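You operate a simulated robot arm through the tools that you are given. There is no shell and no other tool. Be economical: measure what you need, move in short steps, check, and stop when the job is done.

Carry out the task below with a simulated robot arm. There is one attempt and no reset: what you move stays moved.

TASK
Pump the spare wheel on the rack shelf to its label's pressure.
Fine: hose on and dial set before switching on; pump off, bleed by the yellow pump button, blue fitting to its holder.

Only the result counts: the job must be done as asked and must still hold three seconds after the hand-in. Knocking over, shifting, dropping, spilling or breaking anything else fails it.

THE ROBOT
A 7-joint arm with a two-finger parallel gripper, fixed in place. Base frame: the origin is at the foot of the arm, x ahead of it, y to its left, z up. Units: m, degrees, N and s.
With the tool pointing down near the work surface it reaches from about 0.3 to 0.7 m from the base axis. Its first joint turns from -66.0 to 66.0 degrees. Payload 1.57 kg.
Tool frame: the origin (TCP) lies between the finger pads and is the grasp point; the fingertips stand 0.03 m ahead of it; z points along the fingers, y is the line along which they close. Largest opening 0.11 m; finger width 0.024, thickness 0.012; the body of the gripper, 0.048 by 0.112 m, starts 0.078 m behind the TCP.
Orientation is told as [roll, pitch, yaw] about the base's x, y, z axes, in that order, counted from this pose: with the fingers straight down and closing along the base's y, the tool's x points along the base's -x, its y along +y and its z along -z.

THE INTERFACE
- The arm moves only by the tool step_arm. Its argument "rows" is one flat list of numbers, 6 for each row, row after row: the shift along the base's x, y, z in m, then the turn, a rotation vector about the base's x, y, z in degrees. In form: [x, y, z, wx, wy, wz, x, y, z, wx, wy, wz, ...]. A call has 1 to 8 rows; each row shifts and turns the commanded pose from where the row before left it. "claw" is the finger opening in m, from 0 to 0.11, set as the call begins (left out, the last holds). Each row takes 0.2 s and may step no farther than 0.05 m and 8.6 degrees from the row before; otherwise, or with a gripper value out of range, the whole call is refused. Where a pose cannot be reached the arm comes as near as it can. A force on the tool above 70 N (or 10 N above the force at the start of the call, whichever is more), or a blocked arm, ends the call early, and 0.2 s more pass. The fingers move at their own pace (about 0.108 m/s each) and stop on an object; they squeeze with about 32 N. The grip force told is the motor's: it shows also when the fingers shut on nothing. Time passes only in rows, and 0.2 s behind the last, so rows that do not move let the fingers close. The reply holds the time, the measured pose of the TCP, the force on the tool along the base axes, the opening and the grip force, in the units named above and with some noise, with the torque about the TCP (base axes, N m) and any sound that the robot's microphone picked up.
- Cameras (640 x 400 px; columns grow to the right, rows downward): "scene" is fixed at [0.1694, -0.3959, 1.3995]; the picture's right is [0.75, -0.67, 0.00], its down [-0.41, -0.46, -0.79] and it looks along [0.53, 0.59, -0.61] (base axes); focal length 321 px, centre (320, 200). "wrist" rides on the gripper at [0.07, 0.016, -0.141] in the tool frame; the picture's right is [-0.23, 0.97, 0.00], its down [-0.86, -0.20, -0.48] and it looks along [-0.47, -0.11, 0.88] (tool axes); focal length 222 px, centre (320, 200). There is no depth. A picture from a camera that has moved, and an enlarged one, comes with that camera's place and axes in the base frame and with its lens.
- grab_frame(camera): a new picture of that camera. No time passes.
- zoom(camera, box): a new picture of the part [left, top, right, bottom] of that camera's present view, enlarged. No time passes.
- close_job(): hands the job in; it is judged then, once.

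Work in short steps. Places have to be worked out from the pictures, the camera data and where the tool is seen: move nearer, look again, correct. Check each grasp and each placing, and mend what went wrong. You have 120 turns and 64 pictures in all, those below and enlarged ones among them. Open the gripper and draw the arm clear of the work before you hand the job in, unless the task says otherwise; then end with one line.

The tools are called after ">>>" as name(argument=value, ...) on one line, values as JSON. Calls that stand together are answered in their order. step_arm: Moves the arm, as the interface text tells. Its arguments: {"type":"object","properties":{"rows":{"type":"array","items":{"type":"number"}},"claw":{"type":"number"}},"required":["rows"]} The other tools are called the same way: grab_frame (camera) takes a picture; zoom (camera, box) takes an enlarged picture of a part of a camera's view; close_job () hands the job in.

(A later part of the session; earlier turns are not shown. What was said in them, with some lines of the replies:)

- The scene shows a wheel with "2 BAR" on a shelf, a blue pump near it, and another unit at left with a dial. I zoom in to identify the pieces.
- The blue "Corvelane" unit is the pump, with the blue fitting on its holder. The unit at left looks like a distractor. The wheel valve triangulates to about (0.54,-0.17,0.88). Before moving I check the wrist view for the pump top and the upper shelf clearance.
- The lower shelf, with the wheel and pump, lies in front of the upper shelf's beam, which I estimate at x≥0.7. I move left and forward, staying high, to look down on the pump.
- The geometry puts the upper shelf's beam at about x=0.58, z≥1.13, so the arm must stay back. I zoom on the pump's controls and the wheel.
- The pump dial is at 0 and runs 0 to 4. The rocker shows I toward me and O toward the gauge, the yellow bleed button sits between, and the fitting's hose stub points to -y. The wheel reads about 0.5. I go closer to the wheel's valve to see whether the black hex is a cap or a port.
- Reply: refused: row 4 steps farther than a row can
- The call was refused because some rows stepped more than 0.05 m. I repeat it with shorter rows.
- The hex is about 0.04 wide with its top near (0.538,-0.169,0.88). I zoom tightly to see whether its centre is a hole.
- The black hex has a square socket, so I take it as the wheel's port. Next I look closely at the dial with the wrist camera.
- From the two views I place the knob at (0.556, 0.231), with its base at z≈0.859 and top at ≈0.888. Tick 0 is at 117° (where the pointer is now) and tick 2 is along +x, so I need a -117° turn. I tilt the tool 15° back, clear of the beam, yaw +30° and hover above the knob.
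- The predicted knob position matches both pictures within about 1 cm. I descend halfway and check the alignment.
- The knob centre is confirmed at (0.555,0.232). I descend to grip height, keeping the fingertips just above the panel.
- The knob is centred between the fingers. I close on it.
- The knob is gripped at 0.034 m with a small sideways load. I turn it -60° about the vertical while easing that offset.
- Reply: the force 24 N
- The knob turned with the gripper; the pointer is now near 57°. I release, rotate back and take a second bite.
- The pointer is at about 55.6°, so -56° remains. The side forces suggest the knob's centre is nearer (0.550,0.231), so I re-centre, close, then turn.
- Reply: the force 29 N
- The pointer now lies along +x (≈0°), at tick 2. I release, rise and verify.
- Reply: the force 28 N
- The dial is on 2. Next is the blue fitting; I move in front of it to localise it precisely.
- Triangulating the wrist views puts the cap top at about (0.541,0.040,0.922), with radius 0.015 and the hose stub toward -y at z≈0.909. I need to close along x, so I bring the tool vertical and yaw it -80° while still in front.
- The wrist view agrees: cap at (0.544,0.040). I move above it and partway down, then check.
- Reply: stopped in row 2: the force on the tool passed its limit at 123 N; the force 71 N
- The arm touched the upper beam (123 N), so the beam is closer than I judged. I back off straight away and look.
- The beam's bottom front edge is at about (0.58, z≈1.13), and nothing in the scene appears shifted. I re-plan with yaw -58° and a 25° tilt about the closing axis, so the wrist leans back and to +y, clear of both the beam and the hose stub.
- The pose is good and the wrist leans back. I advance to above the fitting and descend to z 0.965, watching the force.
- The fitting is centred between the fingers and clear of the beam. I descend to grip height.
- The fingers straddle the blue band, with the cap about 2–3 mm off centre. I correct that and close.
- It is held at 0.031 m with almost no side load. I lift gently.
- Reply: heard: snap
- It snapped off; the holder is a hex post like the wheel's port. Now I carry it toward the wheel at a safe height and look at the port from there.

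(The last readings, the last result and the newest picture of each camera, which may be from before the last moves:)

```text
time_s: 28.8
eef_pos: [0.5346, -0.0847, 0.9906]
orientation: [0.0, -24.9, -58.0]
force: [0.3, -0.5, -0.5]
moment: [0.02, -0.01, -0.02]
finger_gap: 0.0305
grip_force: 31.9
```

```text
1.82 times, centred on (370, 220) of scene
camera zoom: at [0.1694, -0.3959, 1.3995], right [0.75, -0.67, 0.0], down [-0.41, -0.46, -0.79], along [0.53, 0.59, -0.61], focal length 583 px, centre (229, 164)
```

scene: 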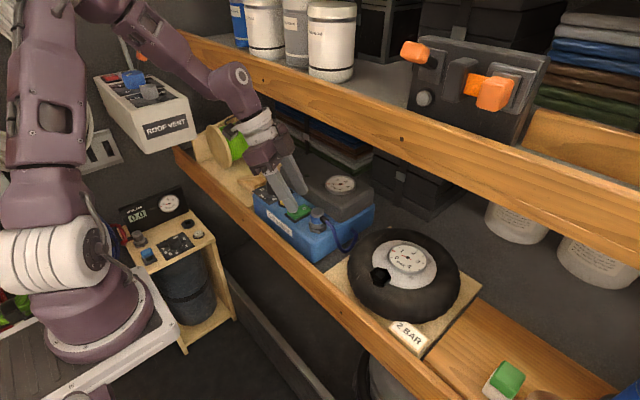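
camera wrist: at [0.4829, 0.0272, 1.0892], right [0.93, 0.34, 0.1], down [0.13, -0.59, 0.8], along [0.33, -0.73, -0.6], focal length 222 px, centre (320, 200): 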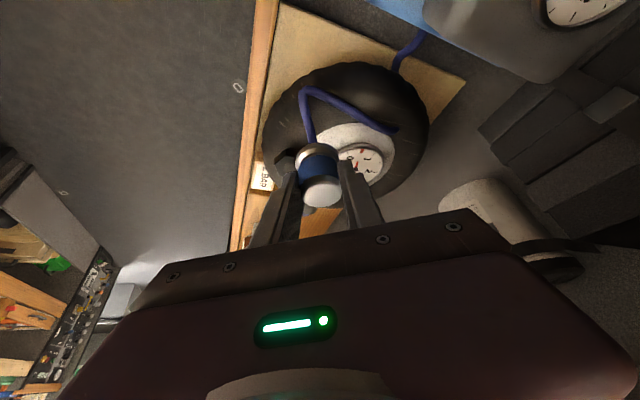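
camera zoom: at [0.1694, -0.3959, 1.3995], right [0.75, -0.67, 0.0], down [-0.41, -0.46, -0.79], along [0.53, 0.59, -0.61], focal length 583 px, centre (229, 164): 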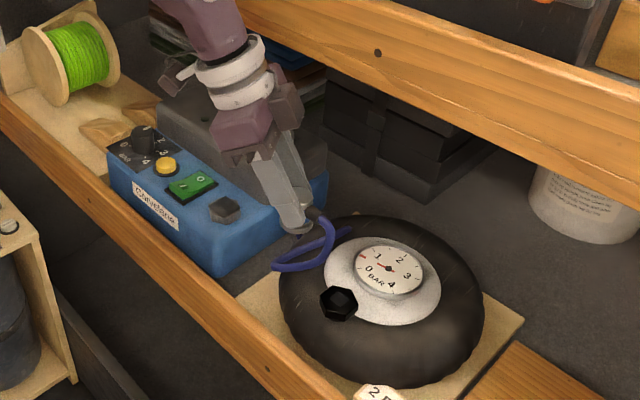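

The hose follows freely. I move to just above the estimated port position and compare with the earlier view over the holder.

>>> step_arm(rows=[0, -0.04, 0, 0, 0, 0, 0.002, -0.038, 0, 0, 0, 0, 0, 0, -0.015, 0, 0, 0])

>>> zoom(camera="wrist", box=[200, 60, 440, 260])

>>> zoom(camera="scene", box=[310, 150, 470, 310])

```text
time_s: 29.6
eef_pos: [0.5351, -0.1613, 0.9769]
orientation: [-0.1, -25.0, -57.9]
force: [-0.6, -0.3, -0.7]
moment: [-0.02, -0.04, -0.03]
finger_gap: 0.0311
grip_force: 32.1
```

```text
2.00 times, centred on (320, 160) of wrist
camera zoom: at [0.4839, -0.0494, 1.0751], right [0.93, 0.34, 0.1], down [0.14, -0.59, 0.8], along [0.33, -0.73, -0.6], focal length 444 px, centre (320, 280)
```

zoom: 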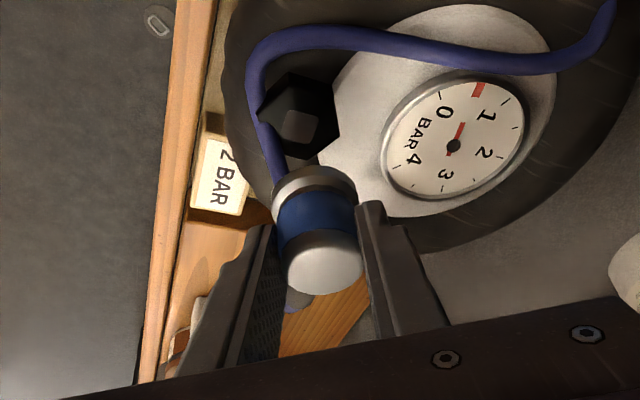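

```text
2.50 times, centred on (390, 230) of scene
camera zoom: at [0.1694, -0.396, 1.3995], right [0.75, -0.67, 0.0], down [-0.41, -0.46, -0.79], along [0.53, 0.59, -0.61], focal length 801 px, centre (145, 125)
```

zoom: 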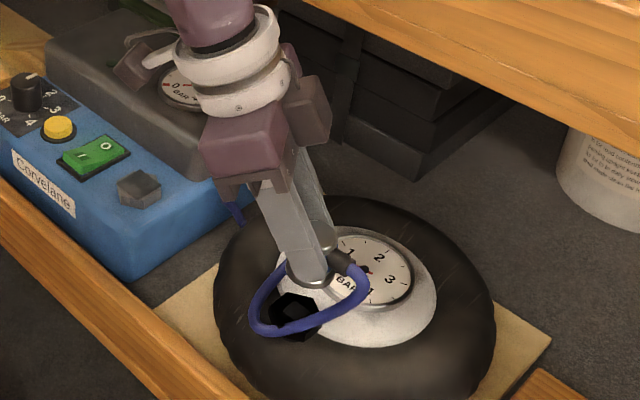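

The port lies slightly above the fitting in view, as expected for a larger lift. Comparing with the holder view gives a correction of about (-0.001,+0.002) and a descent of about 0.055–0.06. I go down 0.032 and re-check.

>>> step_arm(rows=[-0.0005, 0.001, -0.016, 0, 0, 0, -0.0005, 0.001, -0.016, 0, 0, 0])

>>> zoom(camera="wrist", box=[220, 80, 420, 245])

```text
time_s: 30.2
eef_pos: [0.5331, -0.159, 0.9443]
orientation: [-0.1, -25.0, -57.9]
force: [0.0, 0.0, -0.4]
moment: [0.0, 0.01, 0.02]
finger_gap: 0.0305
grip_force: 31.5
```

```text
2.42 times, centred on (320, 162) of wrist
camera zoom: at [0.482, -0.0464, 1.0416], right [0.93, 0.34, 0.1], down [0.14, -0.59, 0.8], along [0.33, -0.73, -0.6], focal length 538 px, centre (320, 291)
```

zoom: 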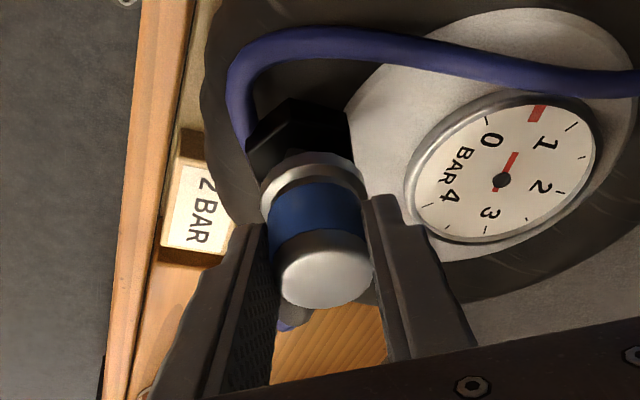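

The hex is partly under the fitting now. I take one tight zoom to judge the remaining offset.

>>> zoom(camera="wrist", box=[280, 100, 350, 150])

```text
8.00 times, centred on (315, 125) of wrist
camera zoom: at [0.482, -0.0464, 1.0416], right [0.93, 0.34, 0.1], down [0.14, -0.59, 0.8], along [0.33, -0.73, -0.6], focal length 1777 px, centre (360, 800)
```

zoom: 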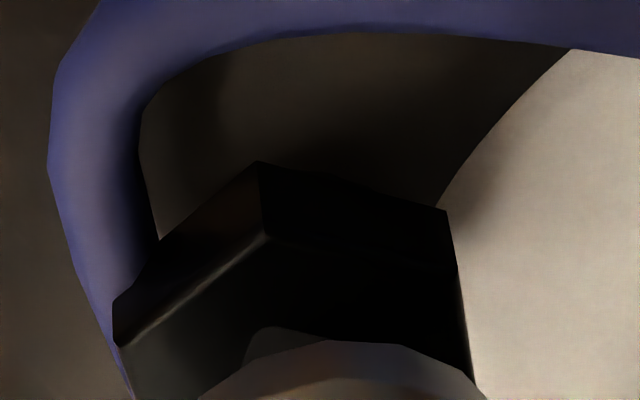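

Combining the views, the port top is at about (0.535,-0.1645,0.885). The remaining offset is about (-0.001,-0.001,-0.015), so I descend in small steps and watch the force.

>>> step_arm(rows=[-0.0012, -0.001, -0.005, 0, 0, 0, 0, 0, -0.004, 0, 0, 0])

>>> zoom(camera="wrist", box=[270, 100, 370, 180])

```text
time_s: 30.8
eef_pos: [0.5309, -0.1604, 0.9351]
orientation: [-0.1, -25.0, -58.0]
force: [0.1, -0.5, 0.2]
moment: [0.02, 0.01, 0.0]
finger_gap: 0.0306
grip_force: 31.8
```

```text
5.00 times, centred on (320, 140) of wrist
camera zoom: at [0.481, -0.0484, 1.0326], right [0.94, 0.34, 0.1], down [0.13, -0.59, 0.8], along [0.33, -0.73, -0.6], focal length 1111 px, centre (320, 500)
```

zoom: 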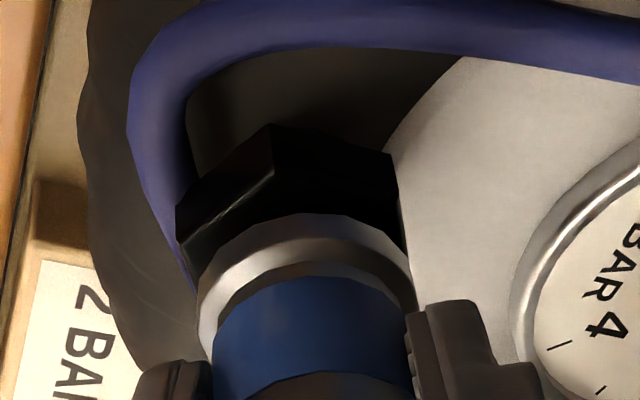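

Lateral error is now under 1 mm with about 6 mm left. I descend and press gently to snap.

>>> step_arm(rows=[0.0008, 0.0005, -0.003, 0, 0, 0, 0, 0, -0.003, 0, 0, 0, 0, 0, -0.002, 0, 0, 0])

```text
time_s: 31.6
eef_pos: [0.533, -0.1605, 0.9283]
orientation: [0.2, -25.3, -57.9]
force: [-3.1, 2.7, 29.0]
moment: [-0.02, 0.12, -0.03]
finger_gap: 0.0307
grip_force: 32.0
```

There is contact with 29 N upward and no snap yet. I press a little more.

>>> step_arm(rows=[0, 0, -0.0015, 0, 0, 0, 0, 0, -0.0015, 0, 0, 0])

```text
time_s: 32.2
eef_pos: [0.5333, -0.16, 0.9242]
orientation: [0.1, -25.4, -58.0]
force: [5.2, -7.5, 30.8]
moment: [-0.47, -0.24, -0.03]
finger_gap: 0.0307
grip_force: 32.2
```

>>> zoom(camera="wrist", box=[260, 100, 380, 200])

```text
4.00 times, centred on (320, 150) of wrist
camera zoom: at [0.4822, -0.0482, 1.0222], right [0.93, 0.34, 0.1], down [0.13, -0.59, 0.8], along [0.33, -0.73, -0.59], focal length 888 px, centre (320, 400)
```

zoom: 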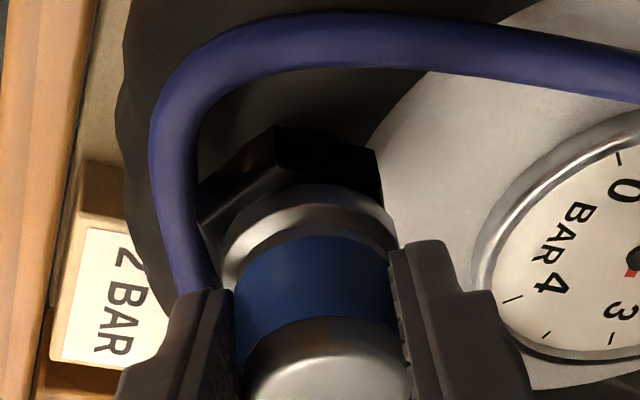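

No snap yet; the fitting seems to have slipped slightly in the grip. I check alignment from the scene camera.

>>> zoom(camera="scene", box=[355, 225, 425, 295])

```text
5.71 times, centred on (390, 260) of scene
camera zoom: at [0.169, -0.396, 1.3996], right [0.75, -0.67, 0.0], down [-0.41, -0.46, -0.79], along [0.53, 0.59, -0.61], focal length 1832 px, centre (-80, -143)
```

zoom: 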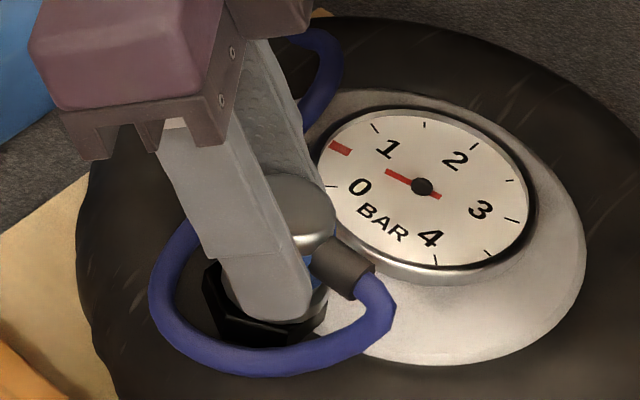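

The views suggest the fitting is about 2 mm too far toward -y. I relieve the pressure, nudge it and press again.

>>> step_arm(rows=[0, 0, 0.003, 0, 0, 0, -0.001, 0.002, 0, 0, 0, 0, 0, 0, -0.002, 0, 0, 0, 0, 0, -0.002, 0, 0, 0])

```text
time_s: 33.2
eef_pos: [0.5326, -0.1572, 0.9242]
orientation: [0.2, -25.1, -58.0]
force: [-6.5, 7.1, 24.4]
moment: [0.04, 0.21, -0.06]
finger_gap: 0.0307
grip_force: 32.2
```

>>> step_arm(rows=[0, 0, -0.002, 0, 0, 0, 0, 0, 0, 0, 0, 0])

>>> zoom(camera="wrist", box=[270, 110, 370, 200])

```text
time_s: 33.8
eef_pos: [0.5326, -0.157, 0.9237]
orientation: [0.2, -25.3, -58.1]
force: [-11.6, 8.8, 55.0]
moment: [-0.12, 0.32, -0.08]
finger_gap: 0.0313
grip_force: 32.3
```

```text
4.44 times, centred on (320, 155) of wrist
camera zoom: at [0.4815, -0.0458, 1.0202], right [0.93, 0.34, 0.1], down [0.13, -0.59, 0.8], along [0.33, -0.73, -0.6], focal length 987 px, centre (320, 400)
```

zoom: 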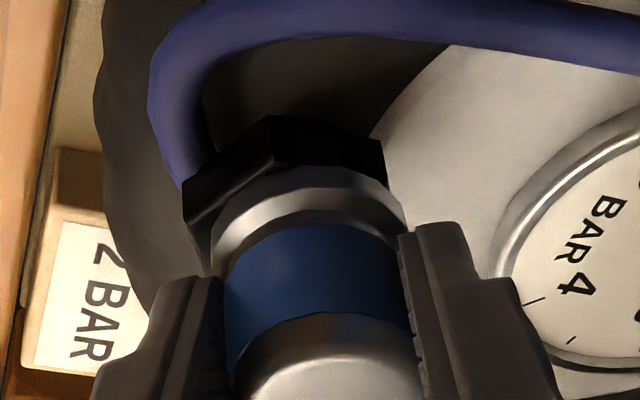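

Now at 55 N the fitting looks about 2 mm too far in +x and +y. I relieve, shift back and press again.

>>> step_arm(rows=[0, 0, 0.004, 0, 0, 0, -0.002, -0.0018, 0, 0, 0, 0, 0, 0, -0.002, 0, 0, 0, 0, 0, -0.002, 0, 0, 0])

```text
time_s: 34.8
eef_pos: [0.53, -0.1588, 0.9224]
orientation: [0.1, -25.2, -58.0]
force: [-15.6, 8.9, 51.0]
moment: [-0.04, 0.3, -0.04]
finger_gap: 0.0312
grip_force: 31.8
```

No snap yet, and the reaction pushes toward (-x,+y). I follow it with small nudges while pressed.

>>> step_arm(rows=[-0.0015, 0.0008, 0, 0, 0, 0, -0.0015, 0.0008, 0, 0, 0, 0])

```text
time_s: 35.4
eef_pos: [0.5299, -0.1597, 0.9216]
orientation: [0.1, -25.4, -58.1]
force: [10.0, -9.6, 39.0]
moment: [-0.52, -0.35, 0.01]
finger_gap: 0.0314
grip_force: 32.1
```

>>> zoom(camera="wrist", box=[270, 110, 370, 200])

```text
4.44 times, centred on (320, 155) of wrist
camera zoom: at [0.478, -0.0464, 1.0195], right [0.93, 0.34, 0.1], down [0.13, -0.59, 0.8], along [0.33, -0.73, -0.59], focal length 987 px, centre (320, 400)
```

zoom: 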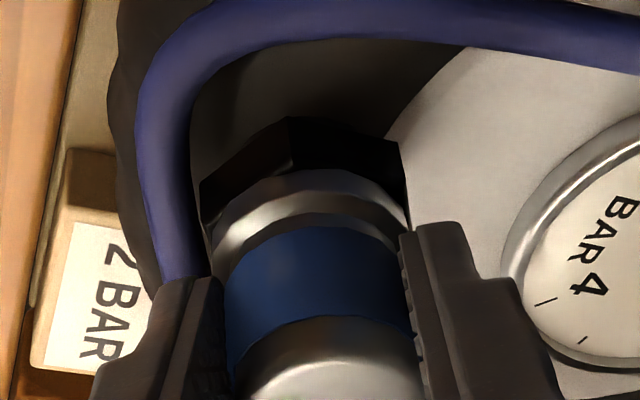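

Laterally the ring now looks centred on the hex. I neutralise the sideways command and press harder.

>>> step_arm(rows=[0.0015, -0.0012, 0, 0, 0, 0, 0, 0, -0.002, 0, 0, 0, 0, 0, -0.002, 0, 0, 0])

```text
time_s: 36.2
eef_pos: [0.5296, -0.1589, 0.9184]
orientation: [0.3, -25.0, -58.0]
force: [2.2, 9.8, 57.1]
moment: [0.44, -0.16, 0.02]
finger_gap: 0.0338
grip_force: 32.0
```

The gap grew to 0.034 m, so the fingers are sliding down onto the ring. I relieve the pressure and do a light-pressure search instead.

>>> step_arm(rows=[0, 0, 0.003, 0, 0, 0, 0, 0, 0.002, 0, 0, 0])

>>> zoom(camera="wrist", box=[270, 110, 370, 200])

```text
time_s: 36.8
eef_pos: [0.5252, -0.1588, 0.921]
orientation: [-0.2, -24.7, -58.0]
force: [0.8, -0.4, -0.7]
moment: [0.01, 0.03, 0.0]
finger_gap: 0.0335
grip_force: 31.9
```

```text
4.44 times, centred on (320, 155) of wrist
camera zoom: at [0.4761, -0.0464, 1.0191], right [0.94, 0.34, 0.09], down [0.14, -0.59, 0.79], along [0.32, -0.73, -0.6], focal length 987 px, centre (320, 400)
```

zoom: 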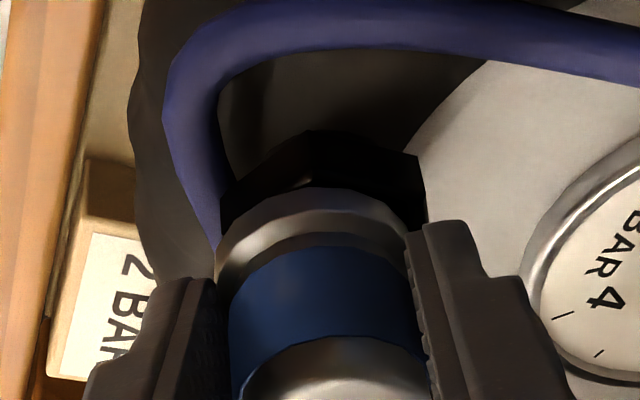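

The fitting is now off by about -4 mm in x and the fingers have slid onto its wider ring. I move it back over the hex, touch down, and release so I can regrip higher.

>>> step_arm(rows=[0.0022, 0, 0.001, 0, 0, 0, 0.0022, 0, 0, 0, 0, 0, 0, 0, -0.001, 0, 0, 0, 0, 0, -0.001, 0, 0, 0])

```text
time_s: 37.8
eef_pos: [0.533, -0.1575, 0.9208]
orientation: [0.0, -25.0, -58.0]
force: [0.4, -0.1, -1.1]
moment: [0.0, 0.0, 0.01]
finger_gap: 0.0339
grip_force: 32.0
```

>>> step_arm(rows=[-0.0033, -0.0015, 0, 0, 0, 0, 0, 0, -0.001, 0, 0, 0, 0, 0, -0.001, 0, 0, 0])

>>> zoom(camera="wrist", box=[270, 110, 370, 200])

```text
time_s: 38.6
eef_pos: [0.5294, -0.1611, 0.9194]
orientation: [-0.1, -25.1, -58.0]
force: [-2.4, 0.5, 5.8]
moment: [0.07, 0.03, 0.04]
finger_gap: 0.0334
grip_force: 31.9
```

```text
4.44 times, centred on (320, 155) of wrist
camera zoom: at [0.4789, -0.0483, 1.0171], right [0.94, 0.34, 0.1], down [0.13, -0.59, 0.8], along [0.33, -0.73, -0.6], focal length 987 px, centre (320, 400)
```

zoom: 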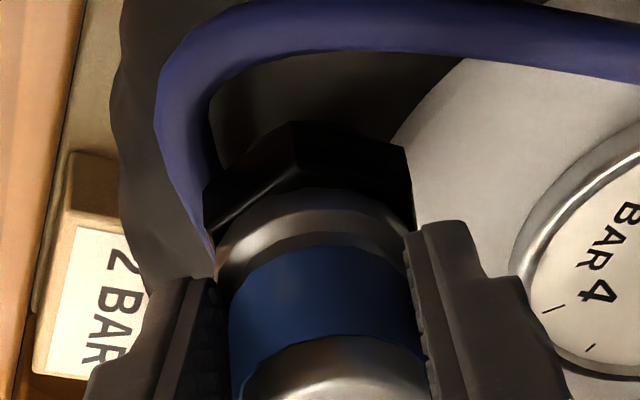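

Light contact at 6 N; the ring sits about 2 mm to the -x side. I shift it and press in small steps.

>>> step_arm(rows=[0, 0, 0.001, 0, 0, 0, 0.0017, -0.0005, 0, 0, 0, 0, 0, 0, -0.001, 0, 0, 0, 0, 0, -0.001, 0, 0, 0, 0, 0, -0.001, 0, 0, 0])

```text
time_s: 39.8
eef_pos: [0.5321, -0.16, 0.9194]
orientation: [0.1, -25.4, -57.9]
force: [-10.1, 2.4, 39.8]
moment: [0.34, 0.1, 0.05]
finger_gap: 0.0332
grip_force: 32.0
```

>>> step_arm(rows=[0, -0.0015, 0, 0, 0, 0, 0, -0.0015, 0, 0, 0, 0, 0, 0, 0, 0, 0, 0])

```text
time_s: 40.6
eef_pos: [0.5328, -0.1635, 0.9189]
orientation: [0.2, -25.3, -58.0]
force: [-3.1, 17.4, 57.7]
moment: [0.37, 0.01, 0.09]
finger_gap: 0.0332
grip_force: 32.0
```

The fingertips are probably bearing on the hex now, so grip pressing is useless. I re-centre, relax, and release the fitting standing on the port so I can press it from above.

>>> step_arm(rows=[0, 0, 0.002, 0, 0, 0, -0.0008, 0.0025, 0, 0, 0, 0, 0, 0, 0, 0, 0, 0])

>>> step_arm(claw=0.05, rows=[0, 0, 0, 0, 0, 0, 0, 0, 0, 0, 0, 0])

>>> zoom(camera="wrist", box=[260, 100, 380, 200])

```text
time_s: 41.4
eef_pos: [0.5286, -0.164, 0.9194]
orientation: [-0.2, -25.0, -58.0]
force: [1.3, -7.9, 19.4]
moment: [-0.25, -0.13, -0.07]
finger_gap: 0.0336
grip_force: 32.1
```

```text
time_s: 42.0
eef_pos: [0.5308, -0.1598, 0.918]
orientation: [0.0, -24.9, -57.8]
force: [0.6, 0.1, -0.3]
moment: [-0.02, 0.0, -0.01]
finger_gap: 0.0498
grip_force: 0.0
```

```text
4.00 times, centred on (320, 150) of wrist
camera zoom: at [0.4798, -0.0482, 1.0166], right [0.93, 0.34, 0.1], down [0.14, -0.59, 0.79], along [0.33, -0.73, -0.6], focal length 888 px, centre (320, 400)
```

zoom: 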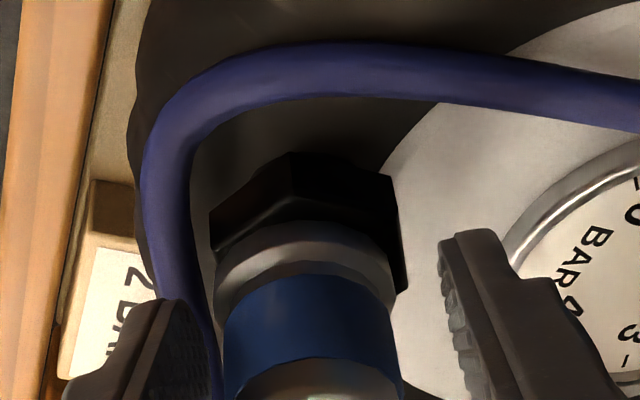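

The fitting stands on the hex but about 5 mm off toward -y. I regrip it higher, just above the ring's shoulder, re-centre it and press.

>>> step_arm(rows=[0, -0.002, 0.005, 0, 0, 0, 0, -0.001, 0.005, 0, 0, 0])

>>> step_arm(claw=0.015, rows=[0, 0, 0, 0, 0, 0, 0, 0, 0, 0, 0, 0])

```text
time_s: 42.6
eef_pos: [0.5309, -0.1637, 0.9288]
orientation: [0.0, -25.1, -58.0]
force: [0.2, 0.3, -0.3]
moment: [0.05, 0.0, 0.01]
finger_gap: 0.0501
grip_force: 0.0
```

```text
time_s: 43.2
eef_pos: [0.5306, -0.1641, 0.9294]
orientation: [0.1, -25.1, -58.0]
force: [0.4, 0.2, 1.1]
moment: [0.02, -0.03, -0.02]
finger_gap: 0.0307
grip_force: 31.6
```

Clean grip at 0.0307 m. I lift 2 mm, shift +5 mm in y, and check centring.

>>> step_arm(rows=[0, 0, 0.003, 0, 0, 0, 0.001, 0.005, 0, 0, 0, 0])

>>> zoom(camera="wrist", box=[260, 100, 380, 200])

```text
time_s: 43.8
eef_pos: [0.5312, -0.1588, 0.932]
orientation: [-0.1, -25.0, -58.0]
force: [0.4, 1.1, -0.8]
moment: [0.05, 0.03, -0.02]
finger_gap: 0.0308
grip_force: 32.4
```

```text
4.00 times, centred on (320, 150) of wrist
camera zoom: at [0.4805, -0.0472, 1.0296], right [0.94, 0.34, 0.1], down [0.13, -0.59, 0.8], along [0.33, -0.73, -0.6], focal length 888 px, centre (320, 400)
```

zoom: 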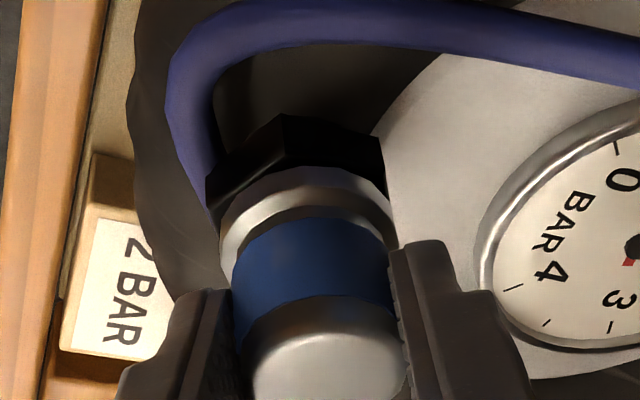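

Two independent estimates put the right spot at (0.5325,-0.1607). I shift there and press down firmly in small steps.

>>> step_arm(rows=[0.0013, -0.0019, 0, 0, 0, 0, 0, 0, -0.002, 0, 0, 0, 0, 0, -0.002, 0, 0, 0, 0, 0, -0.002, 0, 0, 0])

```text
time_s: 44.8
eef_pos: [0.5322, -0.1606, 0.9278]
orientation: [0.0, -25.1, -58.0]
force: [-10.8, 11.9, 25.9]
moment: [0.11, 0.22, -0.13]
finger_gap: 0.0306
grip_force: 32.6
heard: snap
```

It snapped on. I release and rise clear.

>>> step_arm(claw=0.055, rows=[0, 0, 0, 0, 0, 0, 0, 0, 0, 0, 0, 0])

>>> step_arm(rows=[0, 0, 0.03, 0, 0, 0, -0.01, 0.01, 0.03, 0, 0, 0, -0.03, 0.02, 0.01, 0, 0, 0, -0.02, 0.04, 0, 7.07, 4.42, 0, 0, 0.045, 0, 7.07, 4.42, 0, 0, 0.045, 0, 0, 0, 8, 0, 0.045, 0, 0, 0, 8, 0, 0.04, 0, 0, 0, 8])

>>> zoom(camera="scene", box=[240, 150, 460, 310])

```text
time_s: 45.4
eef_pos: [0.5326, -0.1611, 0.9254]
orientation: [-0.1, -25.1, -58.0]
force: [-0.5, 0.5, 0.2]
moment: [0.03, 0.03, 0.01]
finger_gap: 0.0554
grip_force: 0.0
```

```text
time_s: 47.2
eef_pos: [0.4705, 0.0848, 0.9999]
orientation: [-0.1, -8.4, -33.9]
force: [0.1, 0.1, 0.3]
moment: [0.02, 0.02, 0.03]
finger_gap: 0.0549
grip_force: 0.0
```

```text
2.50 times, centred on (350, 230) of scene
camera zoom: at [0.1694, -0.3959, 1.3996], right [0.75, -0.67, 0.0], down [-0.41, -0.46, -0.79], along [0.53, 0.59, -0.61], focal length 801 px, centre (245, 125)
```

zoom: 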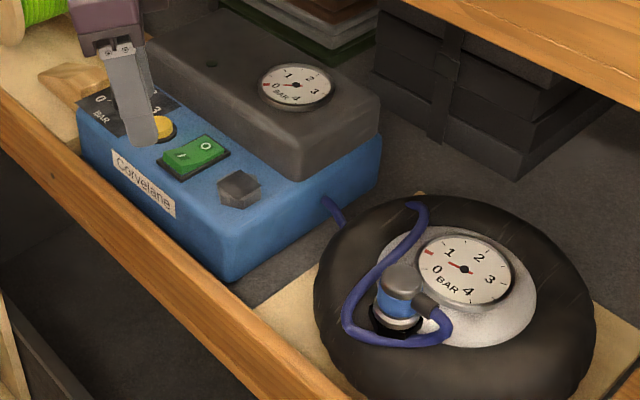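

The fitting sits on the wheel's port. Now the rocker: its "I" end is at about (0.535,0.107,0.875). I close the fingers, straighten the yaw and hover above it.

>>> step_arm(claw=0.0, rows=[0, 0.005, 0, 0, 0, 8, 0, 0.005, 0, 0, 0, 8, 0.02, 0.006, 0, 0, 0, 8, 0.02, 0.006, -0.01, 0, 0, 8, 0.019, 0, -0.02, 0, 0, 1.9, 0, 0, -0.03, 0, 0, 0])

>>> zoom(camera="wrist", box=[230, 90, 410, 230])

```text
time_s: 48.6
eef_pos: [0.5297, 0.1059, 0.9374]
orientation: [0.0, -8.3, -0.1]
force: [-0.2, -0.7, -0.2]
moment: [-0.02, 0.01, -0.02]
finger_gap: 0.0003
grip_force: 21.4
```

```text
2.86 times, centred on (320, 160) of wrist
camera zoom: at [0.4409, 0.1216, 1.0663], right [0.22, 0.97, 0.03], down [0.78, -0.2, 0.6], along [0.59, -0.11, -0.8], focal length 635 px, centre (320, 314)
```

zoom: 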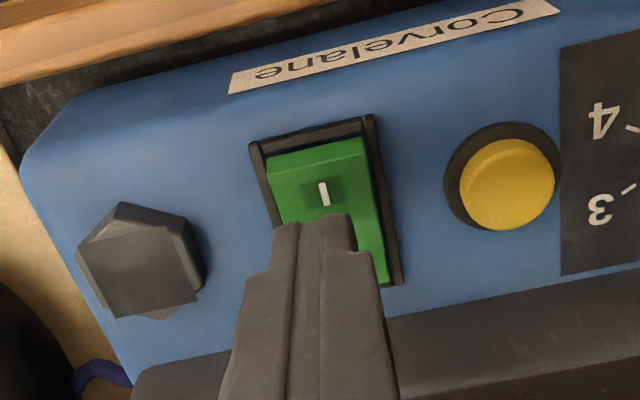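

The fingertips are lined up over the "I" half. I descend in small steps until it clicks.

>>> step_arm(rows=[-0.002, 0.0012, -0.01, 0, 0, 0, 0, 0, -0.008, 0, 0, 0, 0, 0, -0.004, 0, 0, 0, 0, 0, -0.003, 0, 0, 0])

```text
time_s: 49.6
eef_pos: [0.5281, 0.1071, 0.9101]
orientation: [0.0, -8.3, -0.1]
force: [-0.5, -1.4, 1.7]
moment: [0.02, 0.04, -0.06]
finger_gap: 0.0001
grip_force: 20.9
```

>>> step_arm(rows=[0, 0, -0.002, 0, 0, 0, 0, 0, -0.002, 0, 0, 0, 0, 0, -0.002, 0, 0, 0])

```text
time_s: 50.4
eef_pos: [0.5292, 0.1072, 0.9049]
orientation: [0.0, -8.4, -0.1]
force: [-0.1, 0.6, 0.5]
moment: [0.02, 0.01, 0.02]
finger_gap: 0.0002
grip_force: 21.6
```

>>> step_arm(rows=[0, 0, -0.002, 0, 0, 0, 0, 0, -0.002, 0, 0, 0])

```text
time_s: 51.1
eef_pos: [0.5298, 0.1069, 0.905]
orientation: [0.0, -8.5, -0.1]
force: [-11.6, -2.7, 23.1]
moment: [-0.11, 0.52, 0.02]
finger_gap: 0.0
grip_force: 21.6
stopped in row 2: the force on the tool passed its limit at 73 N (the readings are from after the stop); the commanded pose is now the measured one
```

Hard contact at TCP 0.905 without a sound. I rise a little and look at the rocker.

>>> step_arm(rows=[-0.005, 0, 0.015, 0, 0, 0, -0.015, 0, 0.02, 0, 0, 0])

>>> zoom(camera="scene", box=[250, 180, 450, 300])

```text
time_s: 51.7
eef_pos: [0.5102, 0.1064, 0.9394]
orientation: [-0.1, -8.7, 0.0]
force: [-0.7, 0.4, 0.1]
moment: [0.01, -0.01, -0.02]
finger_gap: 0.0
grip_force: 21.0
```

```text
3.20 times, centred on (350, 240) of scene
camera zoom: at [0.1694, -0.3959, 1.3995], right [0.75, -0.67, 0.0], down [-0.41, -0.46, -0.79], along [0.53, 0.59, -0.61], focal length 1026 px, centre (224, 72)
```

zoom: 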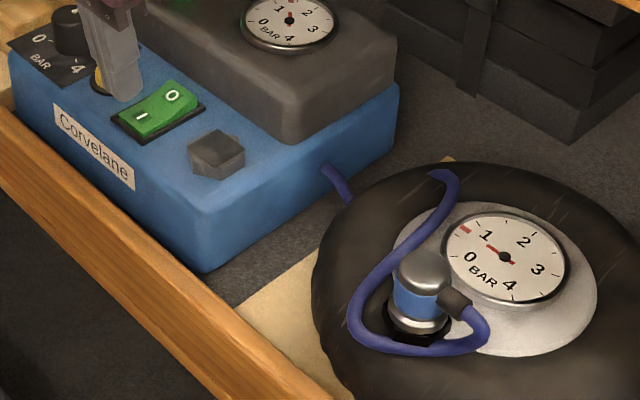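

The pump is running: LED lit, pump gauge up and the wheel gauge rising. While it fills I tilt the tool to about 20° and move above the "O" half, not touching.

>>> step_arm(rows=[0, 0, 0.01, 0, -6, 0, 0.01, 0, 0.01, 0, -5.5, 0, 0.015, 0, 0, 0, 0, 0, 0.0225, 0.0005, -0.01, 0, 0, 0, 0, 0, 0, 0, 0, 0, 0, 0, 0, 0, 0, 0, 0, 0, 0, 0, 0, 0, 0, 0, 0, 0, 0, 0])

>>> zoom(camera="scene", box=[300, 170, 450, 290])

```text
time_s: 53.5
eef_pos: [0.5595, 0.1084, 0.948]
orientation: [0.2, -20.1, -0.1]
force: [-0.1, -0.2, 0.9]
moment: [0.0, -0.03, 0.0]
finger_gap: 0.0002
grip_force: 20.7
```

```text
3.33 times, centred on (375, 230) of scene
camera zoom: at [0.1694, -0.3959, 1.3995], right [0.75, -0.67, 0.0], down [-0.41, -0.46, -0.79], along [0.53, 0.59, -0.61], focal length 1068 px, centre (137, 100)
```

zoom: 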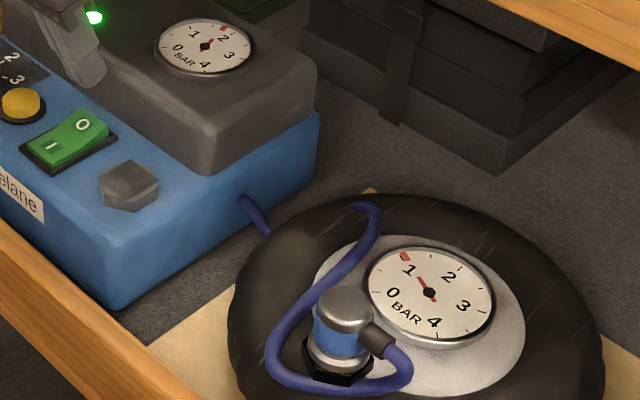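

The pump gauge is at 2 and the wheel at about 1.0 and rising. I wait without moving.

>>> step_arm(rows=[0, 0, 0, 0, 0, 0, 0, 0, 0, 0, 0, 0, 0, 0, 0, 0, 0, 0, 0, 0, 0, 0, 0, 0, 0, 0, 0, 0, 0, 0, 0, 0, 0, 0, 0, 0, 0, 0, 0, 0, 0, 0, 0, 0, 0, 0, 0, 0])

>>> step_arm(rows=[0, 0, 0, 0, 0, 0, 0, 0, 0, 0, 0, 0, 0, 0, 0, 0, 0, 0, 0, 0, 0, 0, 0, 0, 0, 0, 0, 0, 0, 0, 0, 0, 0, 0, 0, 0, 0, 0, 0, 0, 0, 0, 0, 0, 0, 0, 0, 0])

>>> step_arm(rows=[0, 0, 0, 0, 0, 0, 0, 0, 0, 0, 0, 0, 0, 0, 0, 0, 0, 0, 0, 0, 0, 0, 0, 0, 0, 0, 0, 0, 0, 0, 0, 0, 0, 0, 0, 0, 0, 0, 0, 0, 0, 0, 0, 0, 0, 0, 0, 0])

>>> step_arm(rows=[0, 0, 0, 0, 0, 0, 0, 0, 0, 0, 0, 0, 0, 0, 0, 0, 0, 0, 0, 0, 0, 0, 0, 0, 0, 0, 0, 0, 0, 0, 0, 0, 0, 0, 0, 0, 0, 0, 0, 0, 0, 0, 0, 0, 0, 0, 0, 0])

>>> zoom(camera="scene", box=[320, 160, 450, 290])

```text
time_s: 55.3
eef_pos: [0.56, 0.1084, 0.9492]
orientation: [0.1, -20.1, 0.0]
force: [-0.1, 0.2, -0.4]
moment: [-0.01, -0.03, 0.0]
finger_gap: 0.0
grip_force: 21.1
```

```text
time_s: 57.1
eef_pos: [0.5591, 0.1076, 0.9483]
orientation: [0.2, -20.1, 0.0]
force: [0.7, -0.3, -0.9]
moment: [0.01, 0.0, -0.02]
finger_gap: 0.0
grip_force: 21.1
```

```text
time_s: 58.9
eef_pos: [0.559, 0.1087, 0.9488]
orientation: [0.1, -20.0, -0.1]
force: [0.2, 0.0, 0.3]
moment: [0.02, -0.02, 0.0]
finger_gap: 0.0
grip_force: 21.5
```

```text
time_s: 60.7
eef_pos: [0.5591, 0.1079, 0.9492]
orientation: [0.1, -20.1, -0.1]
force: [0.3, -0.8, -0.6]
moment: [0.0, 0.01, -0.02]
finger_gap: 0.0001
grip_force: 21.6
```

```text
3.08 times, centred on (385, 225) of scene
camera zoom: at [0.1694, -0.3959, 1.3995], right [0.75, -0.67, 0.0], down [-0.41, -0.46, -0.79], along [0.53, 0.59, -0.61], focal length 986 px, centre (120, 123)
```

zoom: 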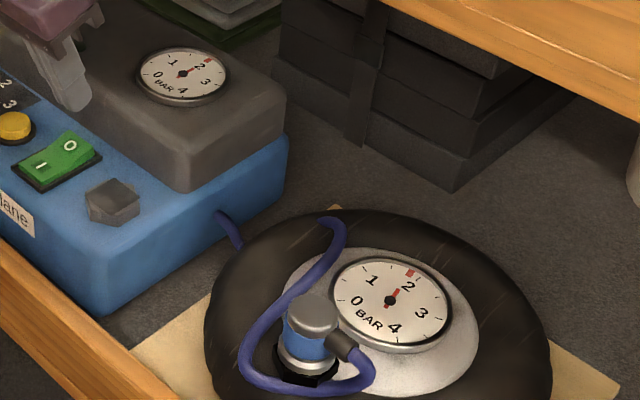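

Both gauges now read 2. I switch off by pressing the "O" half.

>>> step_arm(rows=[0, 0, 0, 0, 0, 0, 0, 0, -0.015, 0, 0, 0, 0, 0, -0.012, 0, 0, 0, 0, 0, -0.006, 0, 0, 0])

>>> step_arm(rows=[0, 0, -0.003, 0, 0, 0, 0, 0, -0.003, 0, 0, 0, 0, 0, -0.002, 0, 0, 0, 0, 0, -0.002, 0, 0, 0, 0, 0, -0.002, 0, 0, 0])

```text
time_s: 61.7
eef_pos: [0.5585, 0.1089, 0.9151]
orientation: [0.2, -20.1, 0.0]
force: [-0.4, -0.1, 0.1]
moment: [-0.03, 0.0, 0.0]
finger_gap: 0.0
grip_force: 20.9
```

```text
time_s: 62.9
eef_pos: [0.5576, 0.1085, 0.908]
orientation: [0.2, -20.5, -0.2]
force: [-4.7, -0.6, 15.2]
moment: [0.02, 0.2, 0.03]
finger_gap: 0.0
grip_force: 21.2
stopped in row 5: the force on the tool passed its limit at 78 N (the readings are from after the stop); the commanded pose is now the measured one
```

The rocker bottomed out as before. I rise, move over to the yellow bleed button at (0.547,0.167), and check the rocker.

>>> step_arm(rows=[0, 0, 0.03, 0, 0, 0, -0.005, 0.03, 0.005, 0, 0, 0, -0.01, 0.0285, 0, 0, 0, 0])

>>> zoom(camera="wrist", box=[200, 60, 420, 210])

```text
time_s: 63.7
eef_pos: [0.5436, 0.1653, 0.9435]
orientation: [0.1, -20.5, 0.0]
force: [0.5, 0.0, 0.0]
moment: [-0.01, -0.01, -0.06]
finger_gap: 0.0
grip_force: 21.2
```

```text
2.67 times, centred on (310, 135) of wrist
camera zoom: at [0.4299, 0.1802, 1.0503], right [0.21, 0.97, 0.08], down [0.63, -0.2, 0.75], along [0.74, -0.11, -0.66], focal length 592 px, centre (347, 373)
```

zoom: 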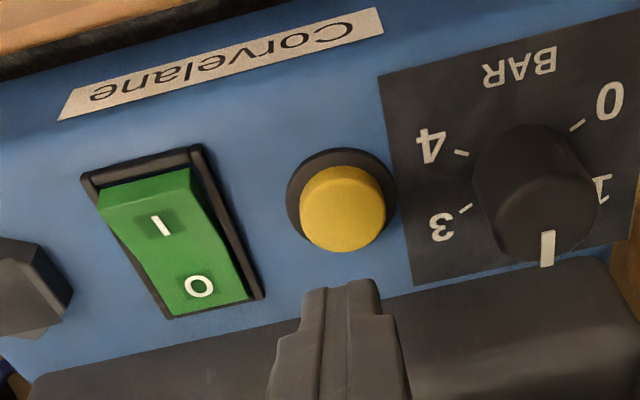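

The rocker looks as it did at the start, with the "I" end raised, so the pump is off. I press the yellow button.

>>> step_arm(rows=[-0.004, 0.002, -0.015, 0, 0, 0, 0, 0, -0.012, 0, 0, 0, 0, 0, -0.006, 0, 0, 0, 0, 0, -0.002, 0, 0, 0])

>>> step_arm(rows=[0, 0, -0.002, 0, 0, 0, 0, 0, -0.002, 0, 0, 0, 0, 0, -0.0015, 0, 0, 0])

```text
time_s: 64.7
eef_pos: [0.5391, 0.1681, 0.9063]
orientation: [0.1, -20.5, -0.2]
force: [0.5, 0.8, 1.1]
moment: [0.02, 0.01, -0.02]
finger_gap: 0.0
grip_force: 21.7
heard: click
```

```text
time_s: 65.5
eef_pos: [0.5402, 0.1676, 0.9014]
orientation: [0.2, -20.5, -0.2]
force: [-6.1, -4.6, 19.2]
moment: [-0.18, 0.23, -0.05]
finger_gap: 0.0001
grip_force: 22.1
```

A click came, and the button is held with 19 N. I hold it a couple of seconds and look at the pump gauge.

>>> step_arm(rows=[0, 0, 0, 0, 0, 0, 0, 0, 0, 0, 0, 0, 0, 0, 0, 0, 0, 0, 0, 0, 0, 0, 0, 0, 0, 0, 0, 0, 0, 0, 0, 0, 0, 0, 0, 0, 0, 0, 0, 0, 0, 0, 0, 0, 0, 0, 0, 0])

>>> zoom(camera="scene", box=[280, 160, 440, 290])

```text
time_s: 67.3
eef_pos: [0.5397, 0.1672, 0.9018]
orientation: [0.2, -20.5, -0.1]
force: [-2.8, -8.9, 19.6]
moment: [-0.28, 0.1, 0.02]
finger_gap: 0.0001
grip_force: 21.3
```

```text
3.08 times, centred on (360, 225) of scene
camera zoom: at [0.169, -0.3962, 1.3995], right [0.75, -0.67, 0.0], down [-0.41, -0.46, -0.79], along [0.53, 0.59, -0.61], focal length 986 px, centre (197, 123)
```

zoom: 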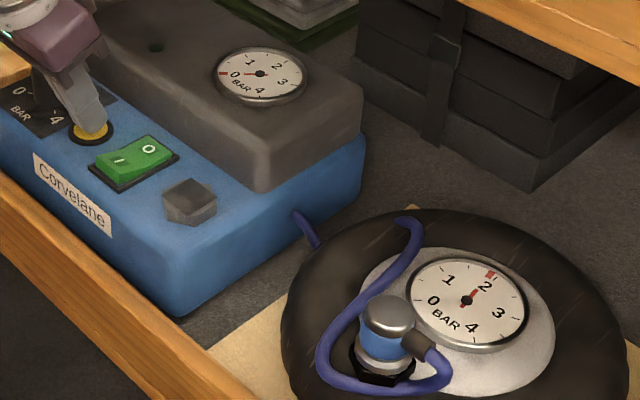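

The pump gauge has bled to 0, the wheel holds 2, and the rocker is off. I release the button and go back to the fitting with the same tilted pose.

>>> step_arm(claw=0.055, rows=[0, 0, 0.035, 0, 0, 0, -0.03, -0.015, 0.03, 0, 0, -8, -0.03, -0.035, 0.015, 0, 0, -8, 0, -0.045, 0, 0, 0, -8, 0, -0.045, 0, 0, 0, -8, 0, -0.045, 0, 0, 0, -8, 0, -0.045, 0, 0, 0, -8, 0, -0.045, 0, 0, 0, -8])

>>> step_arm(rows=[0, -0.03, 0, 0, 0, -2, 0.01, -0.02, 0, -3.8, -2.4, 0, 0, 0, 0, 0, 0, 0])

```text
time_s: 69.1
eef_pos: [0.4789, -0.1059, 0.9804]
orientation: [0.3, -20.4, -56.2]
force: [0.4, -1.2, 0.1]
moment: [0.04, 0.02, 0.02]
finger_gap: 0.055
grip_force: 0.1
```

```text
time_s: 69.9
eef_pos: [0.4905, -0.1553, 0.9813]
orientation: [0.2, -25.0, -58.1]
force: [0.1, 0.6, 0.7]
moment: [-0.01, -0.01, 0.03]
finger_gap: 0.055
grip_force: 0.2
```

>>> step_arm(rows=[0.021, -0.003, 0, 0, 0, 0, 0.0212, -0.0025, 0, 0, 0, 0, 0, 0, 0, 0, 0, 0])

>>> step_arm(rows=[0, 0, -0.018, 0, 0, 0, 0, 0, -0.018, 0, 0, 0, 0, 0, -0.018, 0, 0, 0, 0, 0, 0, 0, 0, 0])

```text
time_s: 70.7
eef_pos: [0.532, -0.1626, 0.9797]
orientation: [0.2, -24.9, -58.1]
force: [0.1, 1.1, -0.8]
moment: [-0.02, -0.02, -0.03]
finger_gap: 0.0552
grip_force: 0.1
```

```text
time_s: 71.7
eef_pos: [0.5316, -0.1612, 0.9271]
orientation: [0.2, -25.0, -58.1]
force: [-0.4, 0.3, 0.7]
moment: [0.03, -0.02, -0.03]
finger_gap: 0.0551
grip_force: 0.0
```

At the known grasp pose with no contact. I close.

>>> step_arm(claw=0.015, rows=[0, 0, 0, 0, 0, 0, 0, 0, 0, 0, 0, 0, 0, 0, 0, 0, 0, 0])

```text
time_s: 72.5
eef_pos: [0.531, -0.1624, 0.9267]
orientation: [0.2, -25.1, -58.1]
force: [0.1, 0.1, -0.1]
moment: [0.02, 0.01, 0.0]
finger_gap: 0.0308
grip_force: 32.1
heard: snap
```

Gripped at 0.0308 m, with a snap heard. I lift it off.

>>> step_arm(rows=[0, 0, 0.005, 0, 0, 0, 0, 0, 0.01, 0, 0, 0, 0, 0, 0.015, 0, 0, 0, 0, 0, 0.02, 0, 0, 0, -0.003, 0.01, 0.01, 0, 0, 0])

```text
time_s: 73.7
eef_pos: [0.5287, -0.1514, 0.9882]
orientation: [0.2, -25.0, -58.1]
force: [0.6, 0.7, -1.4]
moment: [0.0, 0.03, 0.03]
finger_gap: 0.0306
grip_force: 32.1
```

It came off cleanly. I carry it to above the holder at the pose where it was first lifted.

>>> step_arm(rows=[0, 0.04, 0, 0, 0, 0, 0, 0.04, 0, 0, 0, 0, 0, 0.04, 0, 0, 0, 0, 0, 0.04, 0, 0, 0, 0, 0.007, 0.02, 0, 0, 0, 0, 0.0068, 0.0178, 0, 0, 0, 0, 0, 0, -0.025, 0, 0, 0, 0, 0, 0, 0, 0, 0])

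>>> zoom(camera="wrist", box=[200, 60, 440, 260])

```text
time_s: 75.5
eef_pos: [0.5425, 0.0476, 0.963]
orientation: [0.2, -24.9, -58.1]
force: [0.5, 0.9, -0.6]
moment: [0.01, 0.02, 0.01]
finger_gap: 0.0305
grip_force: 32.0
```

```text
2.00 times, centred on (320, 160) of wrist
camera zoom: at [0.4916, 0.1585, 1.0597], right [0.93, 0.34, 0.1], down [0.13, -0.59, 0.79], along [0.33, -0.73, -0.6], focal length 444 px, centre (320, 280)
```

zoom: 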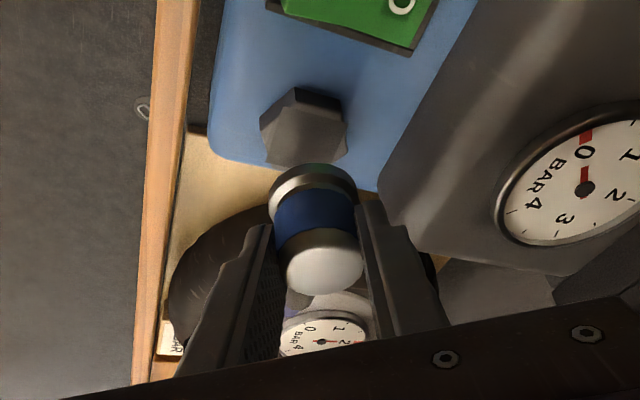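

The view matches the reference almost exactly. I descend and press onto the holder in small steps.

>>> step_arm(rows=[0.0006, 0, -0.015, 0, 0, 0, 0, 0, -0.015, 0, 0, 0, 0, 0, -0.008, 0, 0, 0])

>>> step_arm(rows=[0, 0, -0.002, 0, 0, 0, 0, 0, -0.002, 0, 0, 0])

```text
time_s: 76.3
eef_pos: [0.5435, 0.0477, 0.9242]
orientation: [0.2, -24.8, -58.0]
force: [-0.7, -0.1, -1.3]
moment: [0.0, 0.02, -0.02]
finger_gap: 0.0307
grip_force: 32.6
```

```text
time_s: 76.9
eef_pos: [0.5429, 0.0457, 0.9206]
orientation: [0.1, -25.0, -58.0]
force: [0.6, 0.1, -1.0]
moment: [0.0, -0.01, -0.02]
finger_gap: 0.0303
grip_force: 32.3
```

>>> step_arm(rows=[0, 0, -0.0015, 0, 0, 0, 0, 0, -0.0015, 0, 0, 0])

```text
time_s: 77.5
eef_pos: [0.5431, 0.0454, 0.9172]
orientation: [0.2, -25.0, -58.1]
force: [-0.6, -0.3, -0.8]
moment: [-0.02, 0.01, -0.01]
finger_gap: 0.0307
grip_force: 31.8
```

>>> step_arm(rows=[0, 0, -0.0015, 0, 0, 0, 0, 0, -0.0015, 0, 0, 0])

```text
time_s: 78.1
eef_pos: [0.5437, 0.0451, 0.9168]
orientation: [0.5, -25.0, -58.1]
force: [-9.6, 6.2, 45.9]
moment: [-0.08, 0.21, -0.04]
finger_gap: 0.0304
grip_force: 32.2
```

>>> step_arm(rows=[0, 0, -0.001, 0, 0, 0])

```text
time_s: 78.6
eef_pos: [0.5441, 0.0441, 0.9165]
orientation: [0.4, -25.3, -58.2]
force: [-7.5, -8.2, 26.4]
moment: [-0.38, 0.69, 0.25]
finger_gap: 0.0305
grip_force: 32.2
heard: snap
stopped in row 1: the force on the tool passed its limit at 74 N (the readings are from after the stop); the commanded pose is now the measured one
```

It snapped onto the holder. I relax the pressure, release, rise clear and check.

>>> step_arm(rows=[0, 0, 0.0007, 0, 0, 0])

>>> step_arm(claw=0.05, rows=[0, 0, 0, 0, 0, 0, 0, 0, 0, 0, 0, 0])

>>> step_arm(rows=[0, 0, 0.02, 0, 0, 0, 0, 0, 0.03, 0, 0, 0, -0.02, 0.01, 0.03, 0, 0, 0, -0.04, 0.02, 0.02, 0, 0, 0, -0.04, 0.02, 0, 0, 0, 0, -0.03, 0.02, 0, 0, 0, 0])

>>> zoom(camera="scene", box=[240, 160, 460, 310])

```text
time_s: 79.0
eef_pos: [0.5449, 0.0436, 0.9176]
orientation: [0.4, -25.3, -58.3]
force: [-3.9, -14.3, 28.1]
moment: [-0.8, 0.51, 0.08]
finger_gap: 0.0305
grip_force: 32.2
```

```text
time_s: 79.6
eef_pos: [0.5435, 0.046, 0.9164]
orientation: [0.5, -25.1, -58.1]
force: [-0.2, -0.2, -0.7]
moment: [-0.02, -0.01, -0.01]
finger_gap: 0.0501
grip_force: 0.0
```

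```text
time_s: 81.0
eef_pos: [0.4129, 0.1173, 1.0152]
orientation: [0.5, -25.2, -57.9]
force: [-0.5, -0.2, 0.6]
moment: [0.0, -0.03, -0.02]
finger_gap: 0.0501
grip_force: 0.1
```

```text
2.67 times, centred on (350, 235) of scene
camera zoom: at [0.1694, -0.3959, 1.3995], right [0.75, -0.67, 0.0], down [-0.41, -0.46, -0.79], along [0.53, 0.59, -0.61], focal length 855 px, centre (240, 107)
```

zoom: 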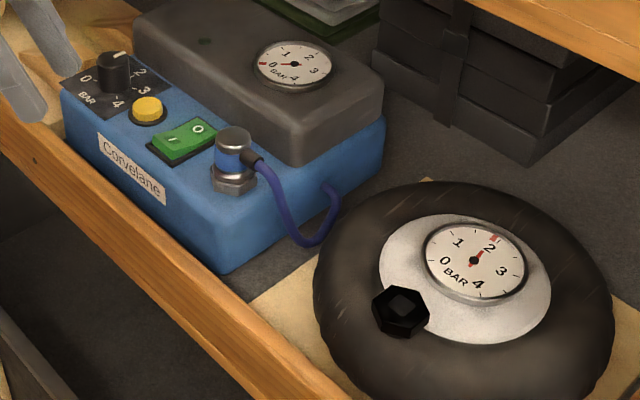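

The fitting is on its holder, the pump is off and at 0, and the wheel reads 2. I take one last whole view before handing in.

>>> grab_frame(camera="scene")

```text
0 pictures are left
```

scene: 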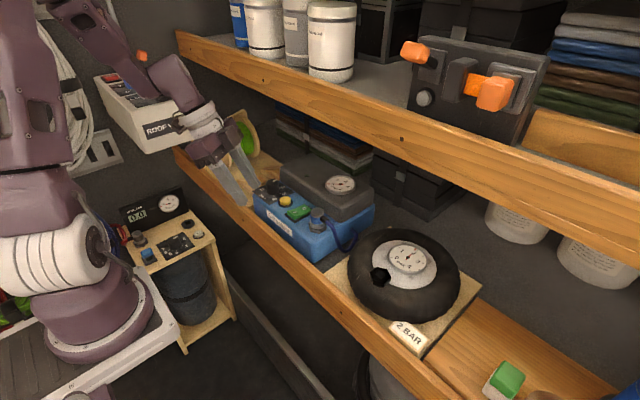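

Everything is in place and the arm is clear with the gripper open, so I hand in.

>>> close_job()

```text
The job is handed in.
```

The spare wheel's gauge reads 2 bar, matching its label, with the pump off and bled to 0 by the yellow button and the blue fitting back on its holder; the arm bumped the upper shelf beam once (123 N), and I saw nothing shifted afterwards.
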